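You operate a simulated robot arm through the tools that you are given. There is no shell and no other tool.

The job below is to be done with a simulated robot arm. You get a single attempt, and the scene is never put back.

## Task
Brush the lint off the grey shirt, then rub soap on the patch beside its fold.
Fine: brush and soap go back on their trays. Nothing pinched, dropped or knocked over. A coat counts when it lies all over at full strength: go over it till it gets no stronger. What is to be rubbed or washed off counts as gone when no trace of it is left.

It is judged by the outcome, as a careful person would: the job done as asked, and still so three seconds after it is handed in. It fails if anything else is knocked over, pushed out of place, dropped, spilled or broken. Flat cloth is picked up by pressing the open fingertips on it (5 to 10 N) and closing them slowly along it; thin cloth reads only 2 to 8 mm in the jaws.

## Robot
A 6-joint arm with a two-finger parallel gripper, fixed in place. Base frame: the origin is at the foot of the arm, x ahead of it, y to its left, z up; the work surface is at about z = 80.3. Units: cm, degrees, N and s.
With the tool pointing down near the work surface it reaches from about 26 to 68 cm from the base axis. Its first joint turns from -66.0 to 66.0 degrees. Payload 2.9 kg.
The TCP is the grasp point between the finger pads, 3 cm short of the fingertips. In the tool frame z runs along the fingers and y along their closing line. The gripper opens to 11 cm. The fingers are 2 cm wide and 1 cm thick; the gripper's body (4.8 by 11.2 cm) begins 5.5 cm behind the TCP.
Orientation is told as [roll, pitch, yaw] about the base's x, y, z axes, in that order, counted from this pose: with the fingers straight down and closing along the base's y, the tool's x points along the base's -x, its y along +y and its z along -z.

## Interface
- The arm moves only by the tool nudge_tool. Its argument "increments" is a list of rows, each an object of numbers (a shift or turn left out is 0, a gripper value left out holds the last): "jaw": the closure, from 0 (fully open) to 1 (shut); "dx", "dy", "dz": the shift along the base's x, y, z in units of 25 mm (1.0 is 25 mm); "rx", "ry", "rz": the turn, a rotation vector about the base's x, y, z in units of 6 degrees (1.0 is 6 degrees). In form: [{"jaw": .., "dx": .., "dy": .., "dz": .., "rx": .., "ry": .., "rz": ..}, ...]. A call has 1 to 20 rows; each row shifts and turns the commanded pose from where the row before left it. A call with a number of a shift or a turn outside -1 to 1 is refused whole. Rows are played at 5 a second. More than 5 cm and 8.6 degrees between two rows, or a gripper value outside its range, and nothing of the call is played. Where a pose cannot be reached the arm comes as near as it can. A force on the tool above 40 N (or 10 N above the force at the start of the call, whichever is more), or a blocked arm, ends the call early, and 0.2 s more pass. Each finger travels about 10.8 cm/s and halts on what it meets, pressing with about 28 N; the grip force reading is that of the motor and also rises with nothing between the fingers. The clock runs only during rows and for 0.2 s after the last one: add rows that do not move to give the fingers time. It gives the time, the measured TCP pose, the force on the tool (base axes), the opening and the grip force at its end, in the units of the frame above (readings bear some noise), with the torque about the TCP (base axes, N m) and any sound that the robot's microphone picked up.
- Cameras (640 x 400 px; columns grow to the right, rows downward): "scene" is fixed at [5.86, 42.01, 138.44]; the picture's right is [-0.90, -0.43, 0.00], its down [-0.24, 0.51, -0.82] and it looks along [0.35, -0.74, -0.57] (base axes); focal length 314 px, centre (320, 200). "wrist" rides on the gripper at [7.2, 1.7, -10.3] in the tool frame; the picture's right is [-0.23, 0.97, 0.00], its down [-0.76, -0.18, -0.62] and it looks along [-0.61, -0.14, 0.78] (tool axes); focal length 222 px, centre (320, 200). There is no depth. A picture from a camera that has moved, and an enlarged one, comes with that camera's place and axes in the base frame and with its lens.
- snapshot(camera): a new picture of that camera. No time passes.
- close_up(camera, box): a new picture of the part [left, top, right, bottom] of that camera's present view, enlarged. No time passes.
- job_done(): hands the job in; it is judged then, once.

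Places have to be worked out from the pictures, the camera data and where the tool is seen. Open the gripper and draw the arm clear of the work before you hand the job in, unless the task says otherwise.

The tools are called as a command line: name --argument value ..., lists and objects as JSON in quotes. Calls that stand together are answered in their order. nudge_tool: Moves the arm, as the interface text tells. Its arguments: {"type":"object","properties":{"increments":{"type":"array"}},"required":["increments"]} The other tools are called the same way: snapshot (camera) takes a picture; close_up (camera, box) takes an enlarged picture of a part of a camera's view; job_done () hands the job in.

At the start:

```text
time_s: 0.0
ee_pos: [40.4, -12.96, 107.2]
tcp_rot: [0.0, 0.0, 0.0]
ft_force: [0.3, 0.3, -0.5]
wrist_torque: [0.04, -0.01, 0.01]
grip_width: 10.99
gripper_force: 0.1
```

scene: 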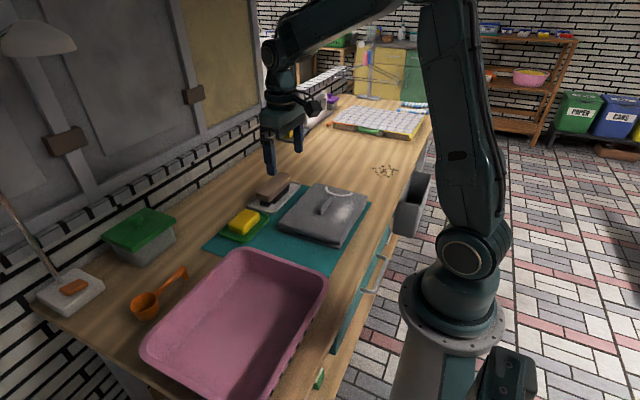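
wrist: 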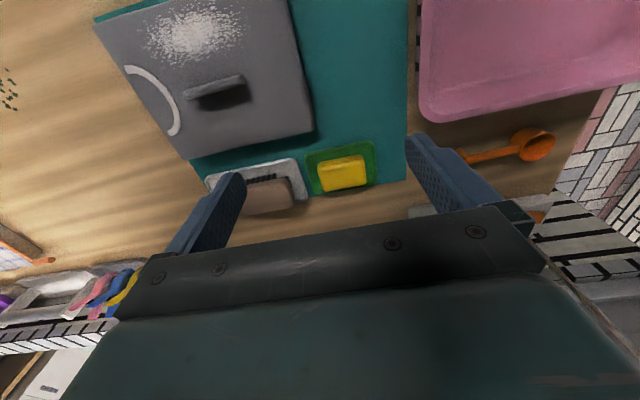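

I start by looking closer at the shirt and the tools on their trays.

close_up --camera "scene" --box '[200, 150, 400, 275]'

close_up --camera "wrist" --box '[80, 0, 420, 212]'

```text
3.20 times, centred on (300, 212) of scene
camera zoom: at [5.86, 42.01, 138.44], right [-0.9, -0.43, 0.0], down [-0.24, 0.51, -0.82], along [0.35, -0.74, -0.57], focal length 1005 px, centre (384, 160)
```

zoom: 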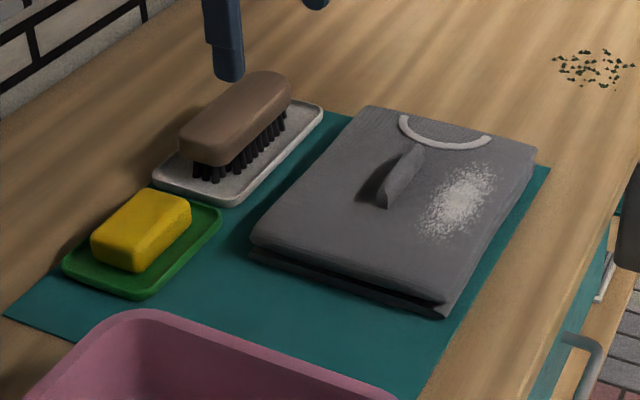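

```text
1.88 times, centred on (250, 106) of wrist
camera zoom: at [33.15, -11.13, 117.61], right [0.23, 0.97, 0.0], down [0.76, -0.18, 0.62], along [0.61, -0.14, -0.78], focal length 418 px, centre (452, 377)
```

zoom: 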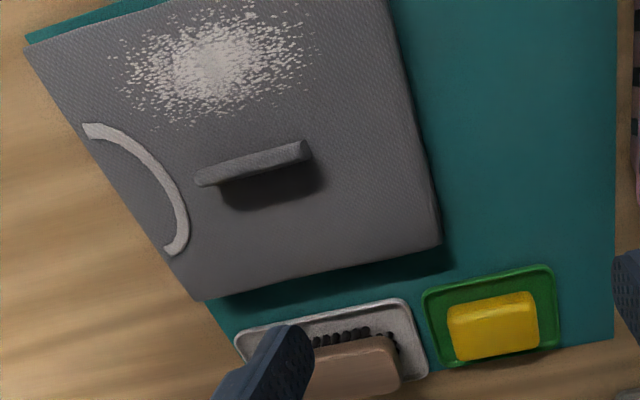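

The lint is on the robot side of a standing ridge (fold) on the shirt, at about (31,-26). The brush is at about (55,-27) and the soap at about (55,-12), with the brush's length along y. I turn the tool to yaw -90 at this height, which is needed for the brush grasp and gives another view of the shirt.

nudge_tool --increments '[{"jaw": 0, "dx": -0.1, "rz": -1}, {"dx": -0.1, "rz": -1}, {"dx": -0.1, "rz": -1}, {"dx": -0.1, "rz": -1}, {"dx": -0.1, "rz": -1}, {"dx": -0.1, "rz": -1}, {"dx": -0.1, "rz": -1}, {"dx": -0.1, "rz": -1}, {"dx": -0.1, "rz": -1}, {"dx": -0.1, "rz": -1}, {"dx": -0.1, "rz": -1}, {"dx": -0.1, "rz": -1}, {"dx": -0.1, "rz": -1}, {"dx": -0.1, "rz": -1}, {"dx": -0.1, "rz": -1}, {}, {}]'

snapshot --camera "wrist"

snapshot --camera "scene"

```text
time_s: 3.6
ee_pos: [36.65, -12.9, 107.25]
tcp_rot: [0.0, -0.1, -90.1]
ft_force: [-0.1, -0.9, 0.2]
wrist_torque: [0.01, -0.01, -0.03]
grip_width: 11.01
gripper_force: 0.1
```

```text
taken
camera wrist: at [38.36, -5.6, 117.6], right [0.97, -0.23, 0.0], down [-0.18, -0.76, 0.62], along [-0.14, -0.61, -0.78], focal length 222 px, centre (320, 200)
```

wrist: 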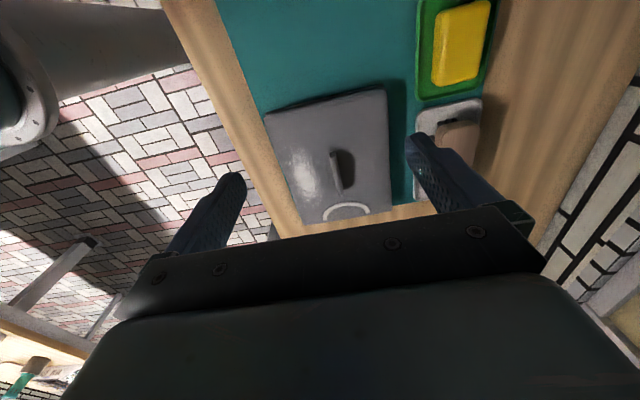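

```text
taken
```

scene: 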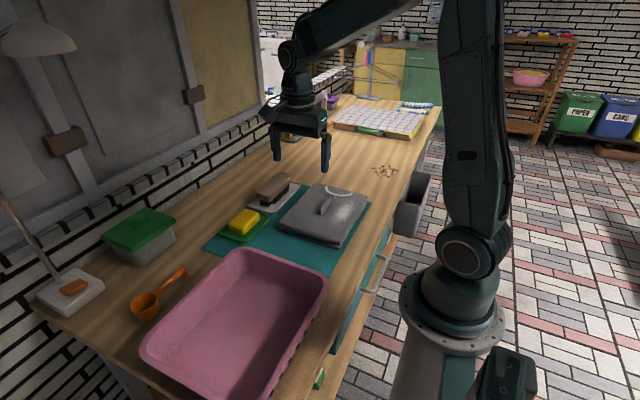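

Rotation worked. I enlarge the shirt and the tools in this view.

close_up --camera "wrist" --box '[240, 70, 440, 235]'

close_up --camera "wrist" --box '[380, 0, 540, 200]'

close_up --camera "scene" --box '[275, 175, 375, 250]'

```text
2.42 times, centred on (340, 152) of wrist
camera zoom: at [38.36, -5.6, 117.6], right [0.97, -0.23, 0.0], down [-0.18, -0.76, 0.62], along [-0.14, -0.61, -0.78], focal length 538 px, centre (272, 315)
```

zoom: 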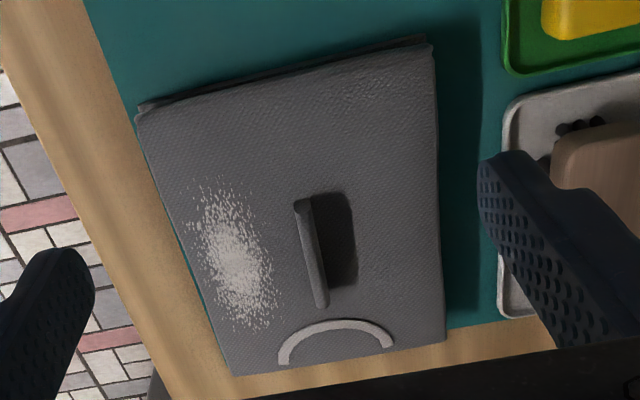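

```text
2.00 times, centred on (460, 100) of wrist
camera zoom: at [38.36, -5.6, 117.6], right [0.97, -0.23, 0.0], down [-0.18, -0.76, 0.62], along [-0.14, -0.61, -0.78], focal length 444 px, centre (40, 400)
```

zoom: 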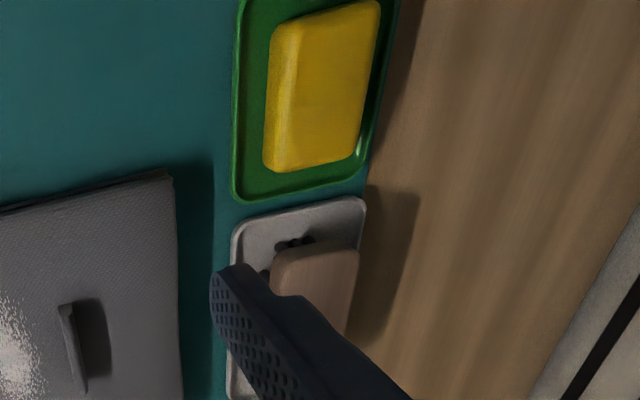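

```text
5.33 times, centred on (325, 212) of scene
camera zoom: at [5.86, 42.01, 138.44], right [-0.9, -0.43, 0.0], down [-0.24, 0.51, -0.82], along [0.35, -0.74, -0.57], focal length 1675 px, centre (293, 133)
```

zoom: 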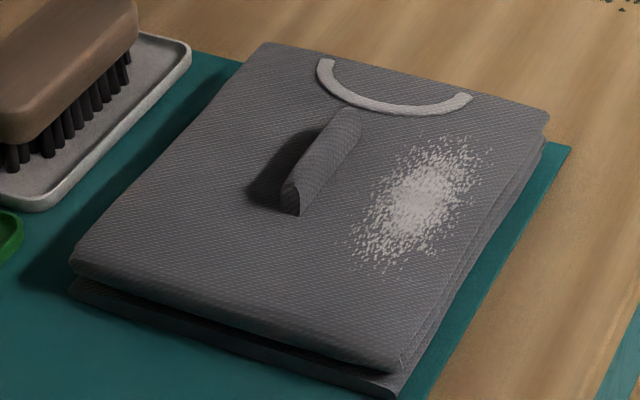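

I check whether the dark area beside the ridge is only shadow or a stain.

close_up --camera "wrist" --box '[285, 110, 405, 220]'

close_up --camera "scene" --box '[305, 180, 365, 230]'

```text
3.64 times, centred on (345, 165) of wrist
camera zoom: at [38.36, -5.6, 117.6], right [0.97, -0.23, 0.0], down [-0.18, -0.76, 0.62], along [-0.14, -0.61, -0.78], focal length 808 px, centre (229, 327)
```

zoom: 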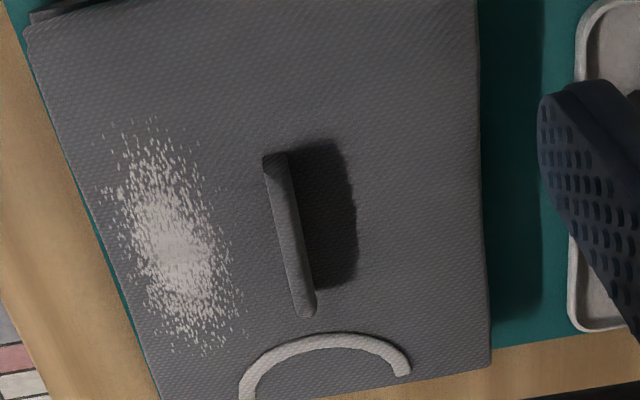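

```text
8.00 times, centred on (335, 205) of scene
camera zoom: at [5.86, 42.01, 138.44], right [-0.9, -0.43, 0.0], down [-0.24, 0.51, -0.82], along [0.35, -0.74, -0.57], focal length 2512 px, centre (200, 160)
```

zoom: 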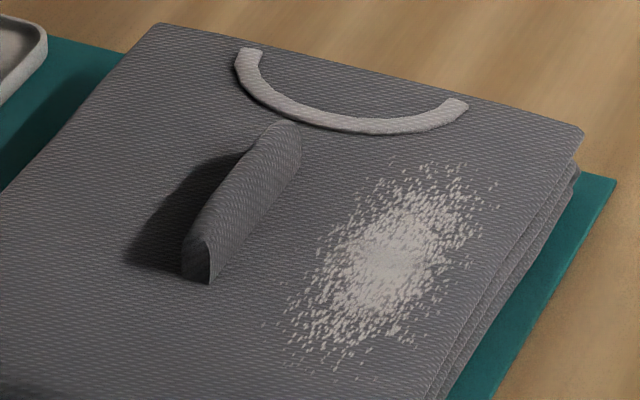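

The dark area looks like the ridge's own shadow, and I'll check it again later from another side. The shirt spans about x 27–46, y -38 to -15, with its top at z≈83.5 and the ridge at x≈36.5, y -22 to -31. Next I move to look at the brush and soap closely.

nudge_tool --increments '[{"dx": 0.8}, {"dx": 0.8}, {"dx": 0.8}, {"dx": 0.8}, {"dx": 0.8}, {"dx": 0.8}, {"dx": 0.8}, {"dx": 0.8}, {"dx": 0.6}, {}, {}]'

snapshot --camera "wrist"

close_up --camera "scene" --box '[210, 160, 310, 250]'

```text
time_s: 6.0
ee_pos: [54.23, -12.98, 107.35]
tcp_rot: [0.1, 0.1, -89.9]
ft_force: [-0.1, 0.7, -0.3]
wrist_torque: [-0.02, 0.02, 0.02]
grip_width: 10.99
gripper_force: 0.1
```

```text
taken
camera wrist: at [55.85, -5.58, 117.63], right [0.97, -0.23, 0.0], down [-0.18, -0.76, 0.62], along [-0.14, -0.61, -0.78], focal length 222 px, centre (320, 200)
```

wrist: 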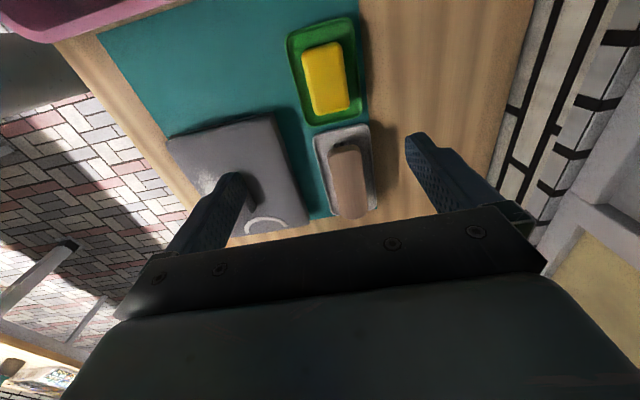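

```text
4.44 times, centred on (260, 205) of scene
camera zoom: at [5.86, 42.01, 138.44], right [-0.9, -0.43, 0.0], down [-0.24, 0.51, -0.82], along [0.35, -0.74, -0.57], focal length 1396 px, centre (587, 178)
```

zoom: 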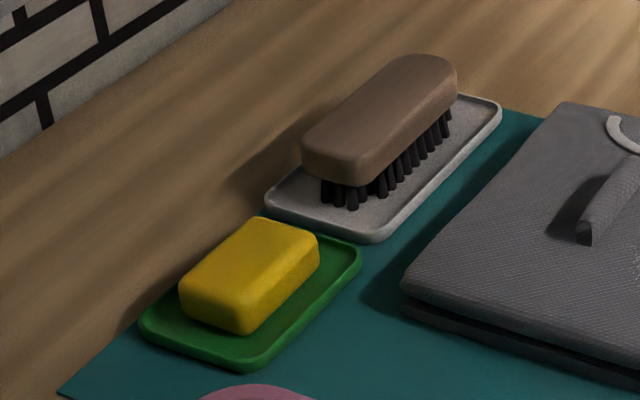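

close_up --camera "wrist" --box '[270, 5, 400, 225]'

close_up --camera "wrist" --box '[300, 110, 400, 225]'

```text
1.82 times, centred on (335, 115) of wrist
camera zoom: at [55.85, -5.58, 117.63], right [0.97, -0.23, 0.0], down [-0.18, -0.76, 0.62], along [-0.14, -0.61, -0.78], focal length 404 px, centre (293, 354)
```

zoom: 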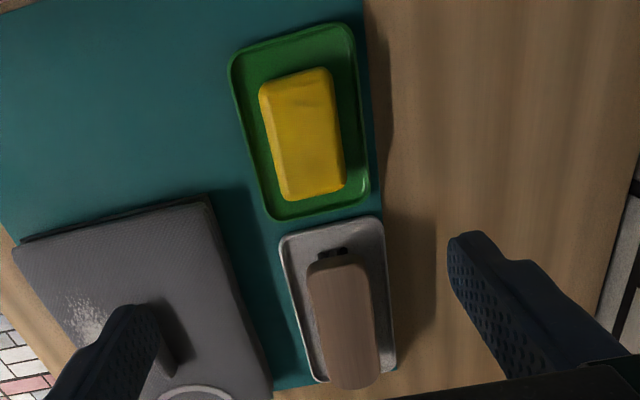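

```text
3.48 times, centred on (350, 168) of wrist
camera zoom: at [55.85, -5.58, 117.63], right [0.97, -0.23, 0.0], down [-0.18, -0.76, 0.62], along [-0.14, -0.61, -0.78], focal length 773 px, centre (216, 313)
```

zoom: 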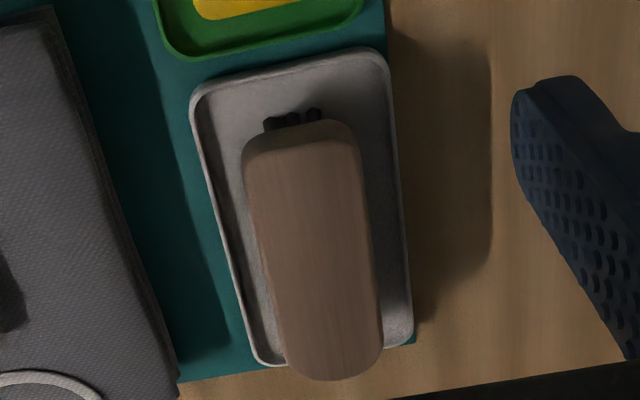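

I put the brush block at about (56.0,-29.4), 5.2 cm wide in x and 12.5 cm long in y, with its top at z≈85.2. I move above it and check the alignment.

nudge_tool --increments '[{"dx": 0.089, "dy": -0.82, "dz": -0.4}, {"dx": 0.089, "dy": -0.82, "dz": -0.4}, {"dx": 0.089, "dy": -0.82, "dz": -0.6}, {"dx": 0.089, "dy": -0.82, "dz": -0.6}, {"dx": 0.089, "dy": -0.82, "dz": -0.6}, {"dx": 0.089, "dy": -0.82, "dz": -0.6}, {"dx": 0.089, "dy": -0.82, "dz": -0.6}, {"dx": 0.089, "dy": -0.82, "dz": -0.6}, {}, {}]'

snapshot --camera "wrist"

close_up --camera "scene" --box '[200, 80, 360, 240]'

```text
time_s: 8.2
ee_pos: [55.95, -29.41, 96.22]
tcp_rot: [-0.1, 0.0, -90.0]
ft_force: [0.0, 0.2, -0.2]
wrist_torque: [-0.03, 0.01, 0.01]
grip_width: 11.0
gripper_force: 0.1
```

```text
taken
camera wrist: at [57.6, -22.02, 106.62], right [0.97, -0.23, 0.0], down [-0.18, -0.76, 0.62], along [-0.14, -0.61, -0.78], focal length 222 px, centre (320, 200)
```

wrist: 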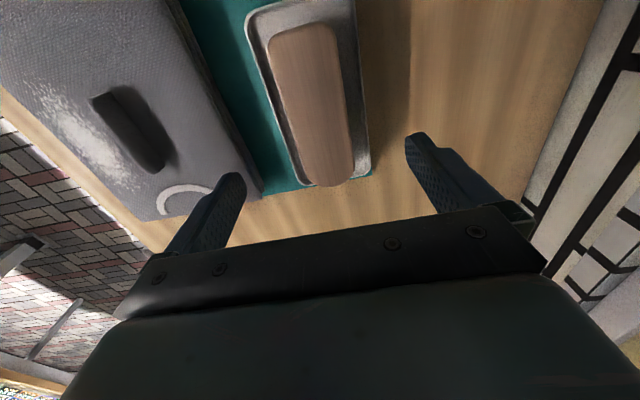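

```text
2.50 times, centred on (280, 160) of scene
camera zoom: at [5.86, 42.01, 138.44], right [-0.9, -0.43, 0.0], down [-0.24, 0.51, -0.82], along [0.35, -0.74, -0.57], focal length 785 px, centre (420, 300)
```

zoom: 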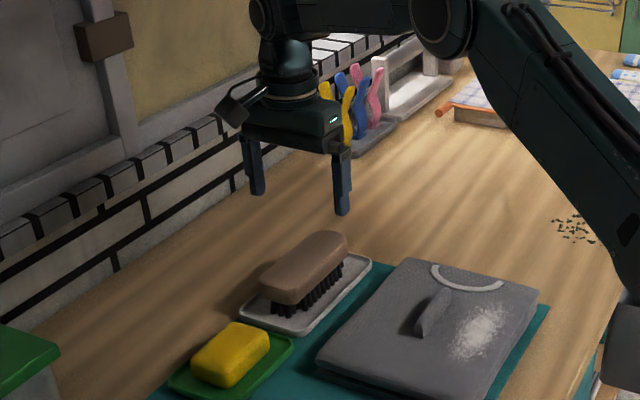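

The brush is centred between the fingers at x≈56.0. I descend so that the fingertips straddle the block just above the tray.

nudge_tool --increments '[{"dz": -0.7}, {"dz": -0.7}, {"dz": -0.7}, {"dz": -0.7}, {"dz": -0.5}, {"dz": -0.5}, {"dz": -0.37}, {}, {}]'

close_up --camera "scene" --box '[225, 120, 325, 220]'

snapshot --camera "wrist"

```text
time_s: 10.2
ee_pos: [55.93, -29.24, 85.83]
tcp_rot: [-0.1, 0.0, -90.1]
ft_force: [-0.3, -0.7, 0.6]
wrist_torque: [-0.01, -0.01, 0.0]
grip_width: 11.02
gripper_force: 0.1
```

```text
4.00 times, centred on (275, 170) of scene
camera zoom: at [5.86, 42.01, 138.44], right [-0.9, -0.43, 0.0], down [-0.24, 0.51, -0.82], along [0.35, -0.74, -0.57], focal length 1256 px, centre (500, 320)
```

zoom: 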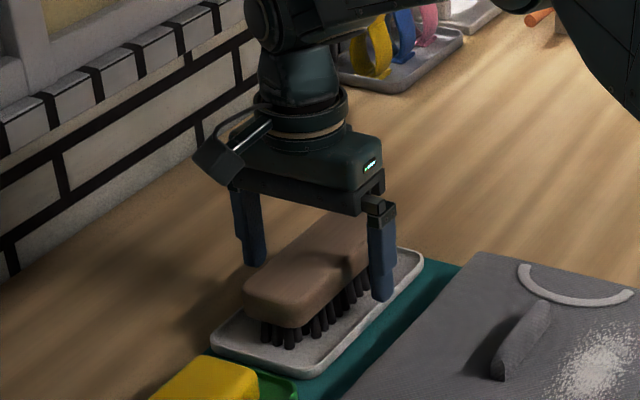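

```text
taken
camera wrist: at [57.61, -21.97, 96.19], right [0.97, -0.23, 0.0], down [-0.18, -0.76, 0.62], along [-0.14, -0.61, -0.78], focal length 222 px, centre (320, 200)
```

wrist: 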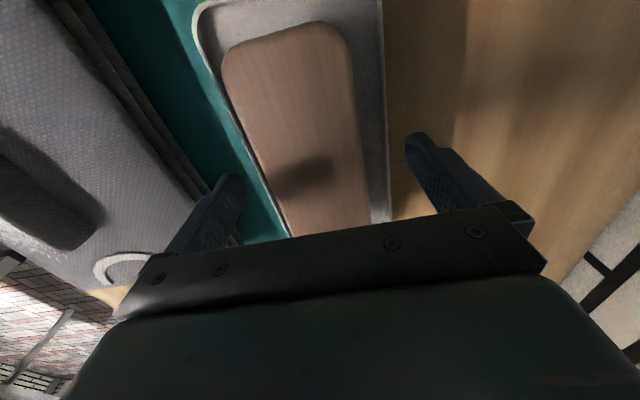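

The fingers straddle the block with their tips near its lower edge. I close gradually.

nudge_tool --increments '[{"jaw": 0.2}, {"jaw": 0.35}, {"jaw": 0.42}, {"jaw": 0.46}, {"jaw": 0.5}, {"jaw": 0.55}, {"jaw": 0.6}, {"jaw": 0.7}, {}, {}]'

close_up --camera "scene" --box '[225, 120, 325, 220]'

```text
time_s: 12.4
ee_pos: [56.03, -29.35, 85.81]
tcp_rot: [0.0, 0.0, -89.9]
ft_force: [-0.2, -0.2, 0.7]
wrist_torque: [-0.01, -0.02, 0.0]
grip_width: 5.55
gripper_force: 27.8
```

```text
4.00 times, centred on (275, 170) of scene
camera zoom: at [5.86, 42.01, 138.44], right [-0.9, -0.43, 0.0], down [-0.24, 0.51, -0.82], along [0.35, -0.74, -0.57], focal length 1256 px, centre (500, 320)
```

zoom: 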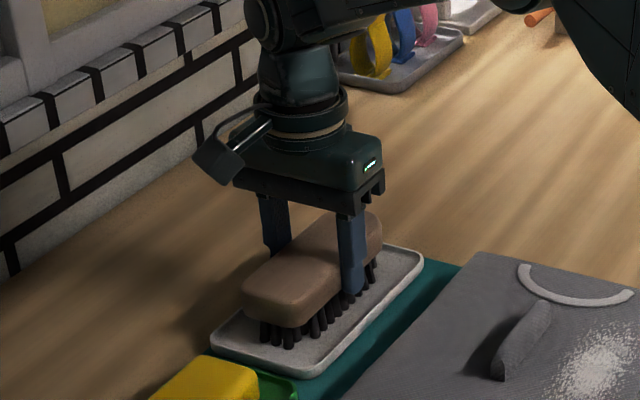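

The brush is held at 5.55 cm, with its seat at TCP (56.0,-29.35,85.8). I lift it straight up and carry it above the lint.

nudge_tool --increments '[{"dz": 0.2}, {"dz": 0.4}, {"dz": 0.7}, {"dz": 0.8}, {"dz": 0.8}, {"dz": 0.8}, {"dz": 0.8}, {}, {}]'

snapshot --camera "scene"

snapshot --camera "wrist"

```text
time_s: 14.4
ee_pos: [55.96, -29.38, 97.06]
tcp_rot: [-0.1, -0.1, -90.0]
ft_force: [0.2, 0.6, -1.3]
wrist_torque: [0.04, -0.02, -0.01]
grip_width: 5.56
gripper_force: 28.3
```

```text
taken
```

scene: 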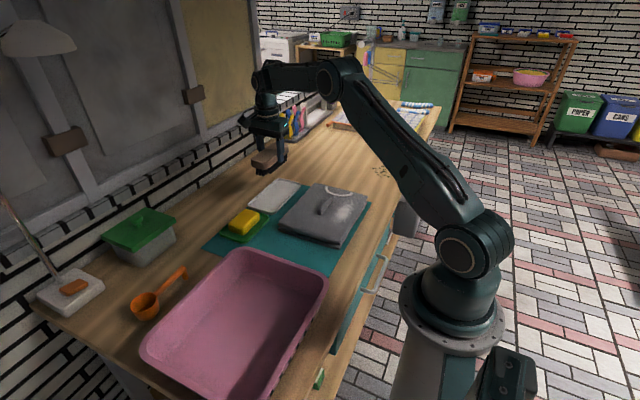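

```text
taken
camera wrist: at [57.61, -21.99, 107.39], right [0.97, -0.23, 0.0], down [-0.18, -0.76, 0.62], along [-0.14, -0.61, -0.78], focal length 222 px, centre (320, 200)
```

wrist: 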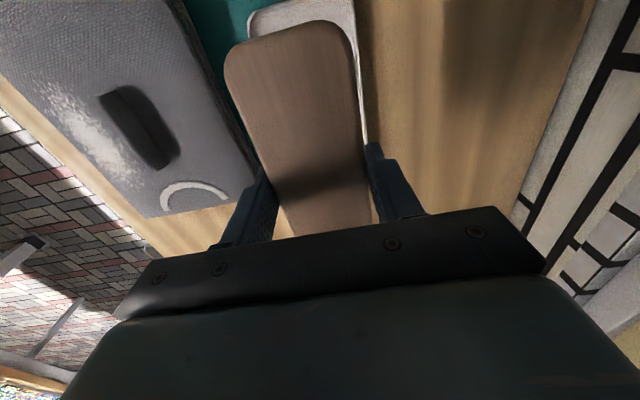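

The brush is held level with no tilt. I carry it above the lint patch at about (30.7,-26.7), staying high over the ridge.

nudge_tool --increments '[{"dx": -0.84, "dy": 0.088}, {"dx": -0.84, "dy": 0.088}, {"dx": -0.84, "dy": 0.088}, {"dx": -0.84, "dy": 0.088}, {"dx": -0.84, "dy": 0.088}, {"dx": -0.84, "dy": 0.088}, {"dx": -0.84, "dy": 0.088}, {"dx": -0.84, "dy": 0.088}, {"dx": -0.84, "dy": 0.088}, {"dx": -0.84, "dy": 0.088}, {"dx": -0.84, "dy": 0.088}, {"dx": -0.84, "dy": 0.088}, {"dz": -0.6}, {"dz": -0.6}, {"dz": -0.6}, {}, {}]'

snapshot --camera "wrist"

close_up --camera "scene" --box '[260, 130, 380, 250]'

```text
time_s: 18.0
ee_pos: [30.79, -26.71, 92.66]
tcp_rot: [0.0, 0.1, -90.0]
ft_force: [-0.7, -0.1, -1.3]
wrist_torque: [0.03, 0.0, -0.01]
grip_width: 5.57
gripper_force: 28.3
```

```text
taken
camera wrist: at [32.38, -19.34, 102.92], right [0.97, -0.23, 0.0], down [-0.18, -0.76, 0.62], along [-0.14, -0.61, -0.78], focal length 222 px, centre (320, 200)
```

wrist: 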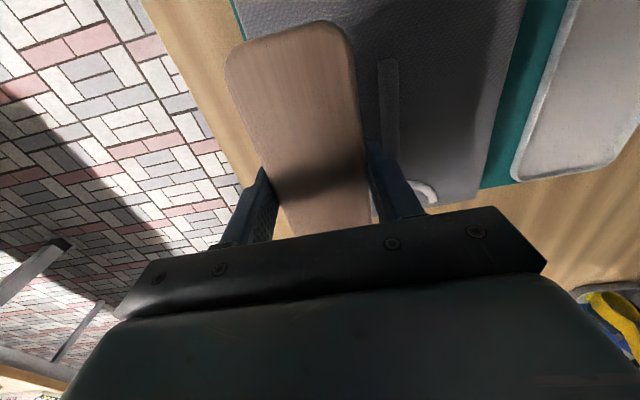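

```text
3.33 times, centred on (320, 190) of scene
camera zoom: at [5.86, 42.01, 138.44], right [-0.9, -0.43, 0.0], down [-0.24, 0.51, -0.82], along [0.35, -0.74, -0.57], focal length 1047 px, centre (320, 233)
```

zoom: 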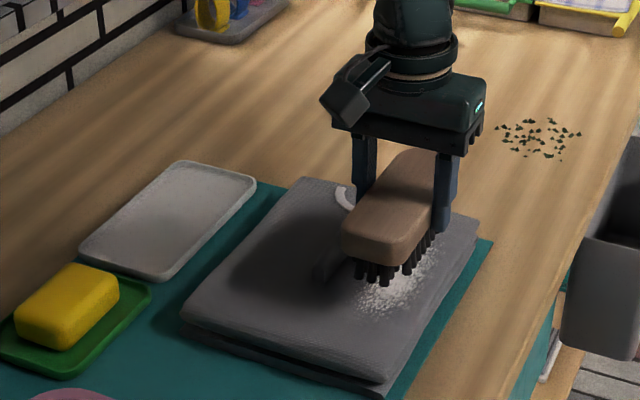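

The brush hovers over the lint. I lower it slowly to find contact.

nudge_tool --increments '[{"dz": -0.5}, {"dz": -0.4}, {"dz": -0.3}, {"dz": -0.2}, {"dz": -0.1}, {}]'

close_up --camera "scene" --box '[260, 150, 380, 250]'

```text
time_s: 19.4
ee_pos: [30.78, -26.61, 88.8]
tcp_rot: [0.0, 0.1, -90.1]
ft_force: [0.1, -0.4, -1.4]
wrist_torque: [-0.03, 0.01, 0.03]
grip_width: 5.58
gripper_force: 28.1
```

```text
4.00 times, centred on (320, 200) of scene
camera zoom: at [5.86, 42.01, 138.44], right [-0.9, -0.43, 0.0], down [-0.24, 0.51, -0.82], along [0.35, -0.74, -0.57], focal length 1256 px, centre (320, 200)
```

zoom: 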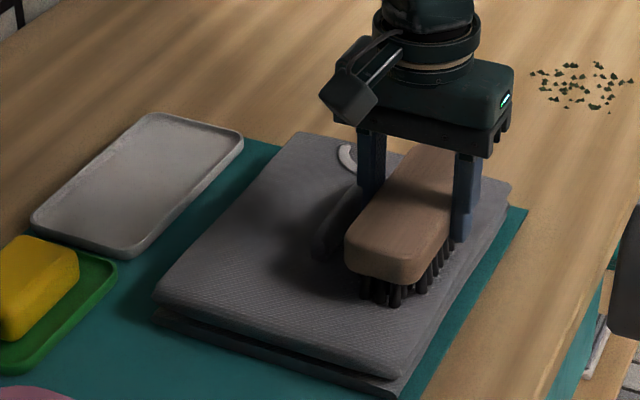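

No contact yet (force still just the brush's weight, about -1.3 N). I go on in small steps.

nudge_tool --increments '[{"dz": -0.06}, {"dz": -0.06}, {"dz": -0.06}, {}]'

```text
time_s: 20.4
ee_pos: [30.78, -26.68, 88.57]
tcp_rot: [0.2, -0.2, -90.0]
ft_force: [-3.5, 0.5, 29.8]
wrist_torque: [0.0, 0.16, 0.01]
grip_width: 5.58
gripper_force: 28.3
```

It came on stiff: 30 N at z 88.57. I back off to a light press.

nudge_tool --increments '[{"dz": 0.07}, {}]'

close_up --camera "scene" --box '[260, 150, 380, 250]'

```text
time_s: 21.0
ee_pos: [30.7, -26.75, 88.48]
tcp_rot: [0.1, 0.0, -90.0]
ft_force: [1.4, -3.5, 6.2]
wrist_torque: [-0.69, -0.22, 0.08]
grip_width: 5.57
gripper_force: 27.9
```

```text
4.00 times, centred on (320, 200) of scene
camera zoom: at [5.86, 42.01, 138.44], right [-0.9, -0.43, 0.0], down [-0.24, 0.51, -0.82], along [0.35, -0.74, -0.57], focal length 1256 px, centre (320, 200)
```

zoom: 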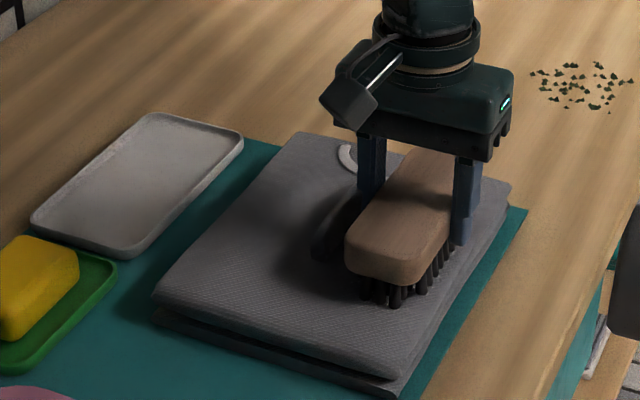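

About 7 N of press. I sweep a first stroke along y and check that the shirt doesn't drag.

nudge_tool --increments '[{"dy": 0.3}, {"dy": 0.4}, {"dy": 0.4}, {"dy": -0.4}, {"dy": -0.4}, {"dy": -0.4}, {"dy": -0.4}, {"dy": -0.4}, {"dy": -0.2}, {}]'

close_up --camera "scene" --box '[260, 150, 380, 250]'

```text
time_s: 23.2
ee_pos: [30.81, -29.46, 88.49]
tcp_rot: [0.0, 0.0, -90.0]
ft_force: [0.2, -0.9, -1.3]
wrist_torque: [-0.01, 0.0, -0.01]
grip_width: 5.56
gripper_force: 27.6
```

```text
4.00 times, centred on (320, 200) of scene
camera zoom: at [5.86, 42.01, 138.44], right [-0.9, -0.43, 0.0], down [-0.24, 0.51, -0.82], along [0.35, -0.74, -0.57], focal length 1256 px, centre (320, 200)
```

zoom: 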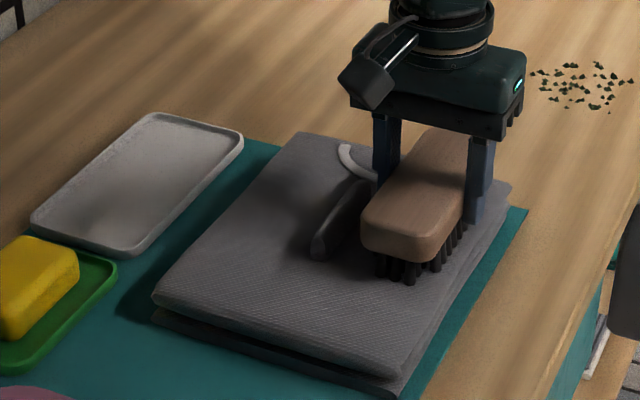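

The shirt stayed put and contact is now lost (-1.3 N). I lower a touch and go on sweeping.

nudge_tool --increments '[{"dz": -0.03}, {"dz": -0.02}, {}]'

```text
time_s: 24.0
ee_pos: [30.74, -29.51, 88.54]
tcp_rot: [-0.1, 0.0, -90.0]
ft_force: [-3.2, 1.7, 11.9]
wrist_torque: [0.09, 0.06, 0.04]
grip_width: 5.53
gripper_force: 28.5
```

nudge_tool --increments '[{"dy": 0.4, "dz": -0.0}, {"dy": 0.4}, {"dy": 0.4}, {"dy": 0.4}, {"dy": 0.4}, {"dy": 0.4}, {"dx": -0.16}, {"dx": -0.16}, {"dy": -0.4}, {"dy": -0.4}, {"dy": -0.4}, {"dy": -0.4}, {"dy": -0.4}, {"dy": -0.4}, {}]'

close_up --camera "scene" --box '[260, 150, 380, 250]'

```text
time_s: 27.2
ee_pos: [29.93, -29.41, 88.45]
tcp_rot: [0.0, 0.1, -90.0]
ft_force: [-0.3, 8.0, 14.9]
wrist_torque: [0.35, 0.04, 0.0]
grip_width: 5.57
gripper_force: 28.0
```

```text
4.00 times, centred on (320, 200) of scene
camera zoom: at [5.84, 42.05, 138.43], right [-0.9, -0.43, 0.0], down [-0.24, 0.51, -0.82], along [0.35, -0.74, -0.57], focal length 1256 px, centre (320, 200)
```

zoom: 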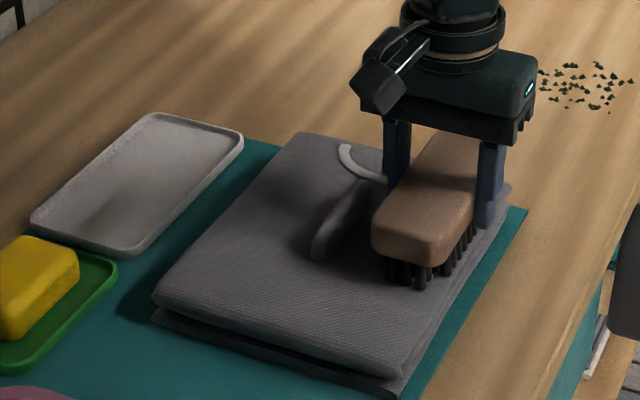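

The shirt keeps its place and no lint shows at the near end. I do the lane nearer the ridge (x≈31.6), and then lift and inspect.

nudge_tool --increments '[{"dx": 0.34}, {"dx": 0.34}, {"dy": 0.4}, {"dy": 0.4}, {"dy": 0.4}, {"dy": 0.4}, {"dy": 0.4}, {"dy": 0.4}, {"dy": -0.4}, {"dy": -0.4}, {"dy": -0.4}, {"dy": -0.4}, {"dy": -0.4}, {"dy": -0.4}, {}, {"dz": 0.4}, {"dz": 0.6}, {"dz": 0.8}, {"dz": 0.8}, {}]'

close_up --camera "scene" --box '[260, 150, 380, 250]'

snapshot --camera "wrist"

```text
time_s: 31.4
ee_pos: [31.62, -29.41, 94.95]
tcp_rot: [0.0, 0.0, -90.0]
ft_force: [0.1, 0.5, -2.2]
wrist_torque: [-0.03, 0.0, 0.03]
grip_width: 5.57
gripper_force: 27.8
```

```text
4.00 times, centred on (320, 200) of scene
camera zoom: at [5.86, 42.01, 138.44], right [-0.9, -0.43, 0.0], down [-0.24, 0.51, -0.82], along [0.35, -0.74, -0.57], focal length 1256 px, centre (320, 200)
```

zoom: 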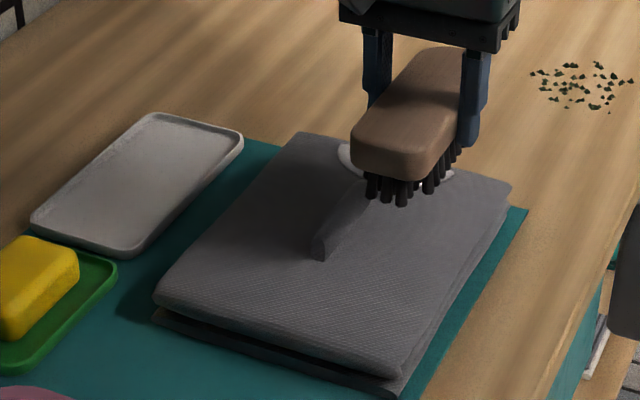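

```text
taken
camera wrist: at [33.29, -22.06, 105.3], right [0.97, -0.23, 0.0], down [-0.18, -0.76, 0.62], along [-0.14, -0.61, -0.78], focal length 222 px, centre (320, 200)
```

wrist: 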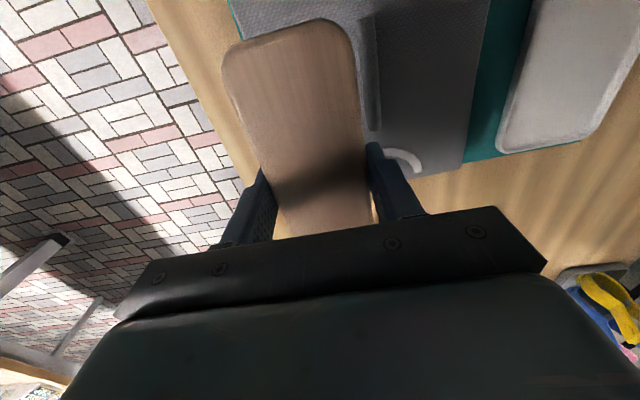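

The near half looks clean. I lift and move back toward the tray side to inspect the whole patch.

nudge_tool --increments '[{"dz": 0.8}, {"dz": 0.8, "dx": 0.4}, {"dx": 0.8, "dy": 0.2}, {"dx": 0.8, "dy": 0.2}, {"dx": 0.8, "dy": 0.2}, {"dx": 0.8, "dy": 0.2}, {"dx": 0.8, "dy": 0.2}, {"dx": 0.8, "dy": 0.2}, {"dx": 0.8, "dy": 0.2}, {"dx": 0.8, "dy": 0.2}, {"dx": 0.8, "dy": 0.2}, {}, {}]'

snapshot --camera "wrist"

close_up --camera "scene" --box '[275, 175, 375, 250]'

close_up --camera "scene" --box '[305, 180, 365, 230]'

```text
time_s: 34.2
ee_pos: [50.79, -24.8, 98.91]
tcp_rot: [-0.1, 0.0, -89.9]
ft_force: [-0.2, 0.5, -1.2]
wrist_torque: [0.0, 0.0, -0.02]
grip_width: 5.56
gripper_force: 28.3
```

```text
taken
camera wrist: at [52.42, -17.58, 109.21], right [0.97, -0.23, 0.0], down [-0.18, -0.76, 0.62], along [-0.14, -0.61, -0.78], focal length 222 px, centre (320, 200)
```

wrist: 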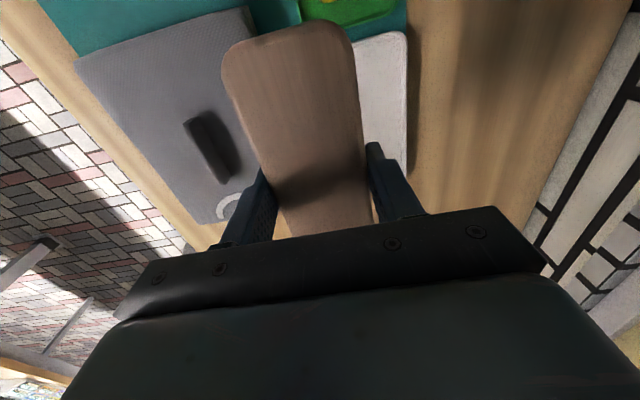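

```text
5.33 times, centred on (325, 212) of scene
camera zoom: at [5.86, 42.01, 138.44], right [-0.9, -0.43, 0.0], down [-0.24, 0.51, -0.82], along [0.35, -0.74, -0.57], focal length 1675 px, centre (293, 133)
```

zoom: 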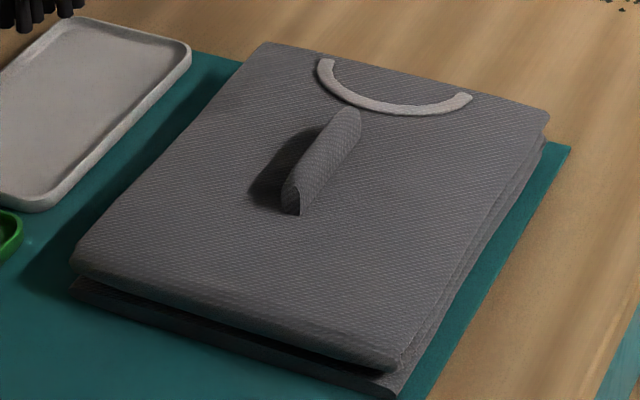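

```text
8.00 times, centred on (335, 205) of scene
camera zoom: at [5.86, 42.01, 138.44], right [-0.9, -0.43, 0.0], down [-0.24, 0.51, -0.82], along [0.35, -0.74, -0.57], focal length 2512 px, centre (200, 160)
```

zoom: 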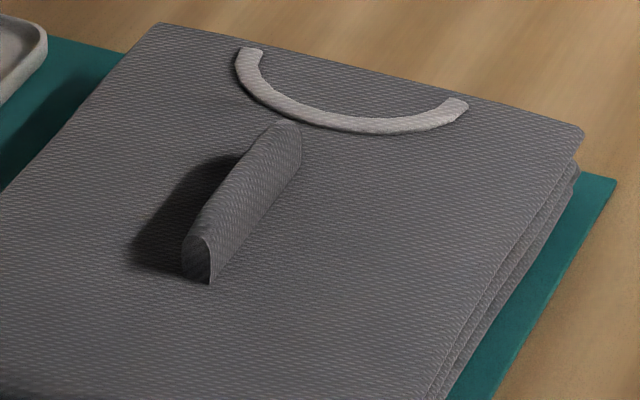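

All lint is gone, and there's no stain under it. I enlarge the wrist view of the far side of the ridge to look for the patch.

close_up --camera "wrist" --box '[160, 80, 260, 220]'

close_up --camera "wrist" --box '[70, 10, 260, 230]'

```text
2.86 times, centred on (210, 150) of wrist
camera zoom: at [52.42, -17.58, 109.21], right [0.97, -0.23, 0.0], down [-0.18, -0.76, 0.62], along [-0.14, -0.61, -0.78], focal length 635 px, centre (634, 343)
```

zoom: 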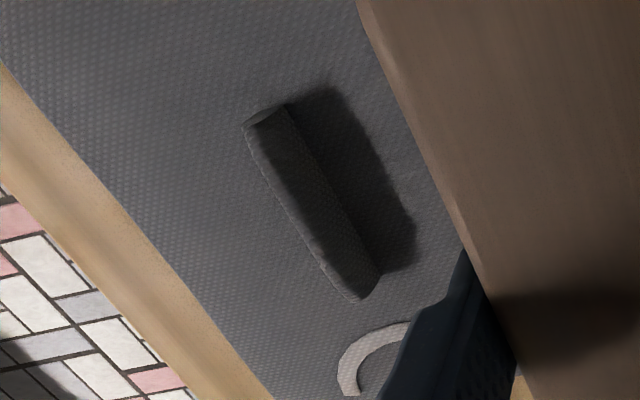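

```text
1.82 times, centred on (165, 120) of wrist
camera zoom: at [52.42, -17.58, 109.21], right [0.97, -0.23, 0.0], down [-0.18, -0.76, 0.62], along [-0.14, -0.61, -0.78], focal length 404 px, centre (602, 346)
```

zoom: 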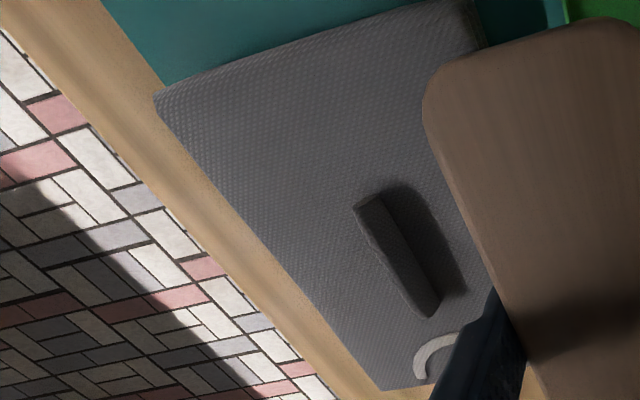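

Everything but the shadow zone is clean. I put the brush back on its tray first, and then examine the far side of the ridge.

nudge_tool --increments '[{"dx": 0.52, "dy": -0.455}, {"dx": 0.52, "dy": -0.455}, {"dx": 0.52, "dy": -0.455}, {"dx": 0.52, "dy": -0.455}, {"dz": -0.8}, {"dz": -0.8}, {"dz": -0.8}, {"dz": -0.8}, {"dz": -0.6}, {"dz": -0.6}, {}, {}]'

close_up --camera "scene" --box '[225, 120, 325, 220]'

```text
time_s: 36.8
ee_pos: [55.94, -29.44, 87.89]
tcp_rot: [-0.1, 0.0, -90.0]
ft_force: [0.5, -0.6, -1.2]
wrist_torque: [0.01, 0.03, -0.01]
grip_width: 5.57
gripper_force: 28.0
```

```text
4.00 times, centred on (275, 170) of scene
camera zoom: at [5.86, 42.01, 138.44], right [-0.9, -0.43, 0.0], down [-0.24, 0.51, -0.82], along [0.35, -0.74, -0.57], focal length 1256 px, centre (500, 320)
```

zoom: 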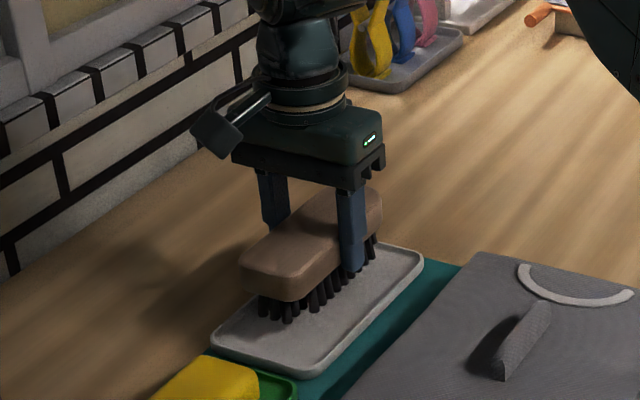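

The brush is aligned over its tray. I lower the last 2 cm gently until it seats.

nudge_tool --increments '[{"dz": -0.3}, {"dz": -0.2}, {"dz": -0.1}, {"dz": -0.08}, {"dz": -0.06}, {}]'

```text
time_s: 38.2
ee_pos: [55.88, -29.56, 86.07]
tcp_rot: [-0.1, 0.1, -89.9]
ft_force: [0.3, -0.1, -1.1]
wrist_torque: [0.04, 0.0, -0.02]
grip_width: 5.57
gripper_force: 27.9
```

nudge_tool --increments '[{"dz": -0.05}, {"dz": -0.04}, {}]'

```text
time_s: 39.0
ee_pos: [55.85, -29.45, 85.89]
tcp_rot: [0.0, 0.0, -90.1]
ft_force: [-0.2, 0.3, -1.0]
wrist_torque: [-0.02, -0.04, -0.01]
grip_width: 5.56
gripper_force: 28.1
```

Still just the weight. I keep lowering in 1 mm steps.

nudge_tool --increments '[{"dz": -0.04}, {}]'

```text
time_s: 39.6
ee_pos: [55.85, -29.51, 85.81]
tcp_rot: [0.0, 0.0, -90.0]
ft_force: [0.8, 0.8, -0.6]
wrist_torque: [0.04, 0.02, 0.0]
grip_width: 5.57
gripper_force: 27.8
```

nudge_tool --increments '[{"dz": -0.03}, {}]'

```text
time_s: 40.2
ee_pos: [55.86, -29.38, 85.65]
tcp_rot: [0.1, 0.0, -89.9]
ft_force: [0.1, 0.5, -1.1]
wrist_torque: [0.01, -0.01, -0.01]
grip_width: 5.55
gripper_force: 28.2
```

nudge_tool --increments '[{"dz": -0.03}, {}]'

close_up --camera "scene" --box '[235, 150, 315, 220]'

```text
time_s: 40.8
ee_pos: [55.95, -29.44, 85.76]
tcp_rot: [0.1, 0.0, -90.0]
ft_force: [0.6, 0.5, -1.8]
wrist_torque: [-0.02, -0.01, -0.01]
grip_width: 5.57
gripper_force: 27.7
```

```text
5.71 times, centred on (275, 185) of scene
camera zoom: at [5.86, 42.01, 138.44], right [-0.9, -0.43, 0.0], down [-0.24, 0.51, -0.82], along [0.35, -0.74, -0.57], focal length 1794 px, centre (577, 286)
```

zoom: 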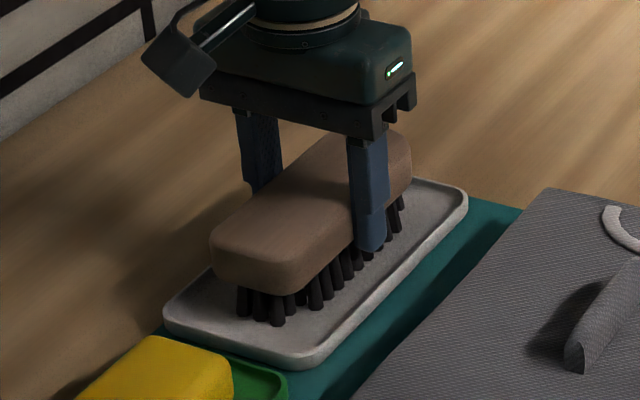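

nudge_tool --increments '[{"dz": -0.04}, {}]'

```text
time_s: 41.4
ee_pos: [55.81, -29.56, 85.58]
tcp_rot: [0.0, 0.0, -90.0]
ft_force: [0.6, -1.2, 3.4]
wrist_torque: [0.11, 0.06, -0.02]
grip_width: 5.54
gripper_force: 28.3
```

Seated (about 4.5 N of support). I release slowly and rise.

nudge_tool --increments '[{"jaw": 0.48}, {"jaw": 0.44}, {"jaw": 0.38}, {"jaw": 0.25}, {"jaw": 0.1}, {"jaw": 0}, {}, {"dz": 0.5}, {"dz": 0.8}, {"dz": 0.8}, {"dz": 0.8}, {"dz": 0.8}, {"dz": 0.8}, {"dz": 0.8}, {"dz": 0.8}, {"dz": 0.8}, {}, {}]'

close_up --camera "scene" --box '[225, 150, 345, 250]'

snapshot --camera "wrist"

```text
time_s: 45.2
ee_pos: [55.82, -29.51, 102.82]
tcp_rot: [0.0, 0.0, -90.0]
ft_force: [-0.3, -2.1, 0.3]
wrist_torque: [0.02, 0.0, 0.01]
grip_width: 10.98
gripper_force: 0.1
```

```text
4.00 times, centred on (285, 200) of scene
camera zoom: at [5.86, 42.01, 138.44], right [-0.9, -0.43, 0.0], down [-0.24, 0.51, -0.82], along [0.35, -0.74, -0.57], focal length 1256 px, centre (460, 200)
```

zoom: 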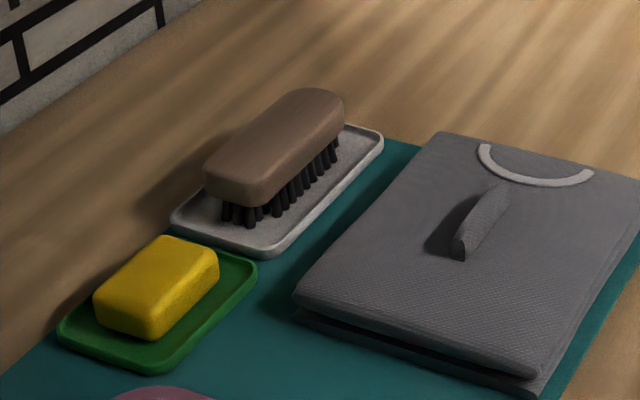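

```text
taken
camera wrist: at [57.5, -22.13, 113.15], right [0.97, -0.23, 0.0], down [-0.18, -0.76, 0.62], along [-0.14, -0.61, -0.78], focal length 222 px, centre (320, 200)
```

wrist: 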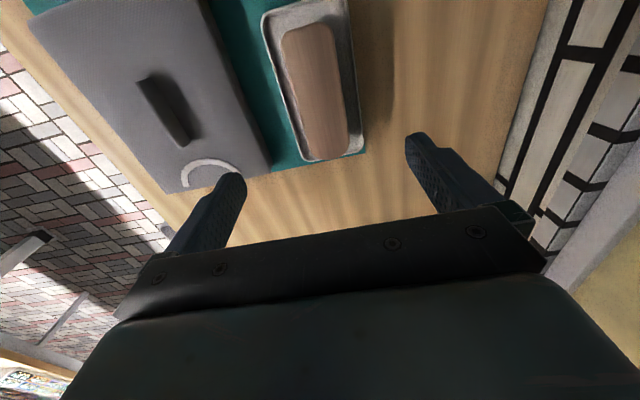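

The brush is back on its tray. I move to look at the ridge's far side from the +x side, turning the tool further.

nudge_tool --increments '[{"dx": -0.5, "dy": 0.18, "rz": -0.83}, {"dx": -0.5, "dy": 0.18, "rz": -0.83}, {"dx": -0.5, "dy": 0.18, "rz": -0.83}, {"dx": -0.5, "dy": 0.18, "rz": -0.83}, {"dx": -0.5, "dy": 0.18, "rz": -0.83}, {"dx": -0.5, "dy": 0.18, "rz": -0.83}, {"dx": -0.5, "dy": 0.18, "rz": -0.83}, {"dx": -0.5, "dy": 0.18, "rz": -0.83}, {"dx": -0.5, "dy": 0.18, "rz": -0.83}, {"dx": -0.5, "dy": 0.18, "rz": -0.83}, {"dx": -0.5, "dy": 0.18, "rz": -0.83}, {"dx": -0.5, "dy": 0.18, "rz": -0.83}, {}, {}]'

snapshot --camera "wrist"

snapshot --camera "scene"

```text
time_s: 48.2
ee_pos: [40.83, -24.05, 102.67]
tcp_rot: [0.0, -0.1, -149.9]
ft_force: [0.1, 0.3, 0.1]
wrist_torque: [0.0, 0.0, 0.02]
grip_width: 11.0
gripper_force: 0.0
```

```text
taken
camera wrist: at [47.89, -21.77, 113.12], right [0.29, -0.96, 0.0], down [-0.75, -0.23, 0.62], along [-0.6, -0.18, -0.78], focal length 222 px, centre (320, 200)
```

wrist: 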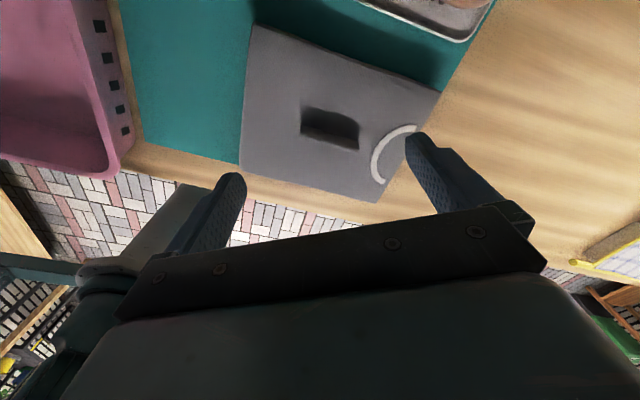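

```text
taken
```

scene: 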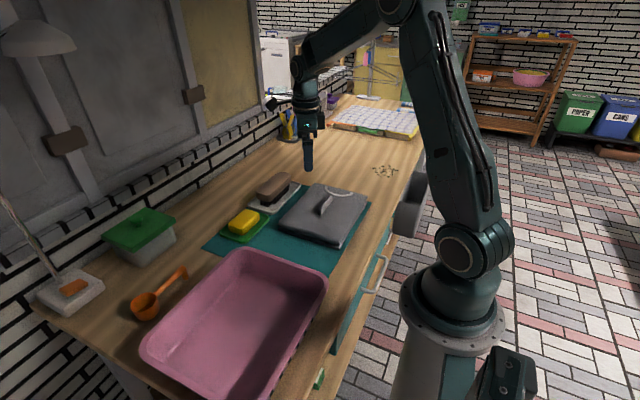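

close_up --camera "wrist" --box '[290, 90, 370, 160]'

close_up --camera "wrist" --box '[230, 20, 450, 210]'

```text
5.71 times, centred on (330, 125) of wrist
camera zoom: at [47.89, -21.77, 113.12], right [0.29, -0.96, 0.0], down [-0.75, -0.23, 0.62], along [-0.6, -0.18, -0.78], focal length 1269 px, centre (263, 629)
```

zoom: 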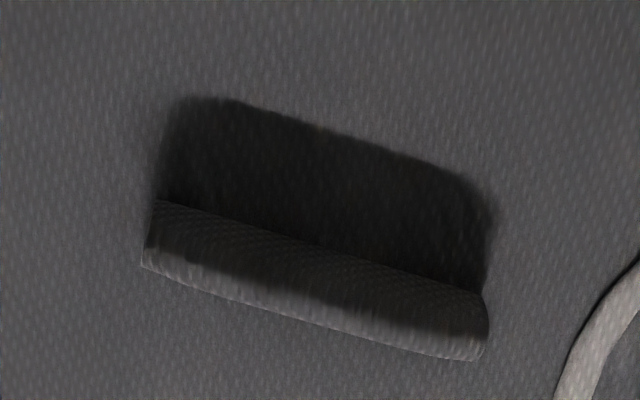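

```text
2.11 times, centred on (340, 115) of wrist
camera zoom: at [47.89, -21.77, 113.12], right [0.29, -0.96, 0.0], down [-0.75, -0.23, 0.62], along [-0.6, -0.18, -0.78], focal length 468 px, centre (278, 379)
```

zoom: 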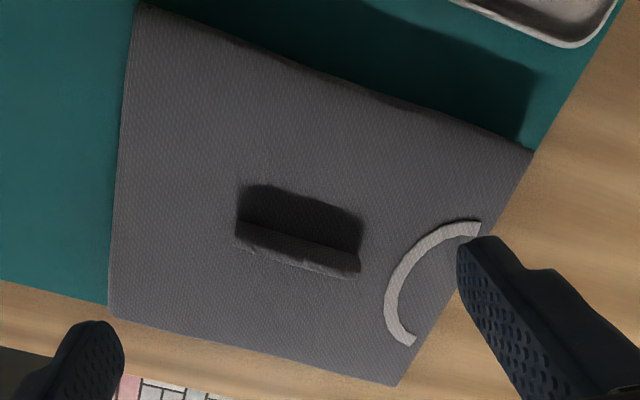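

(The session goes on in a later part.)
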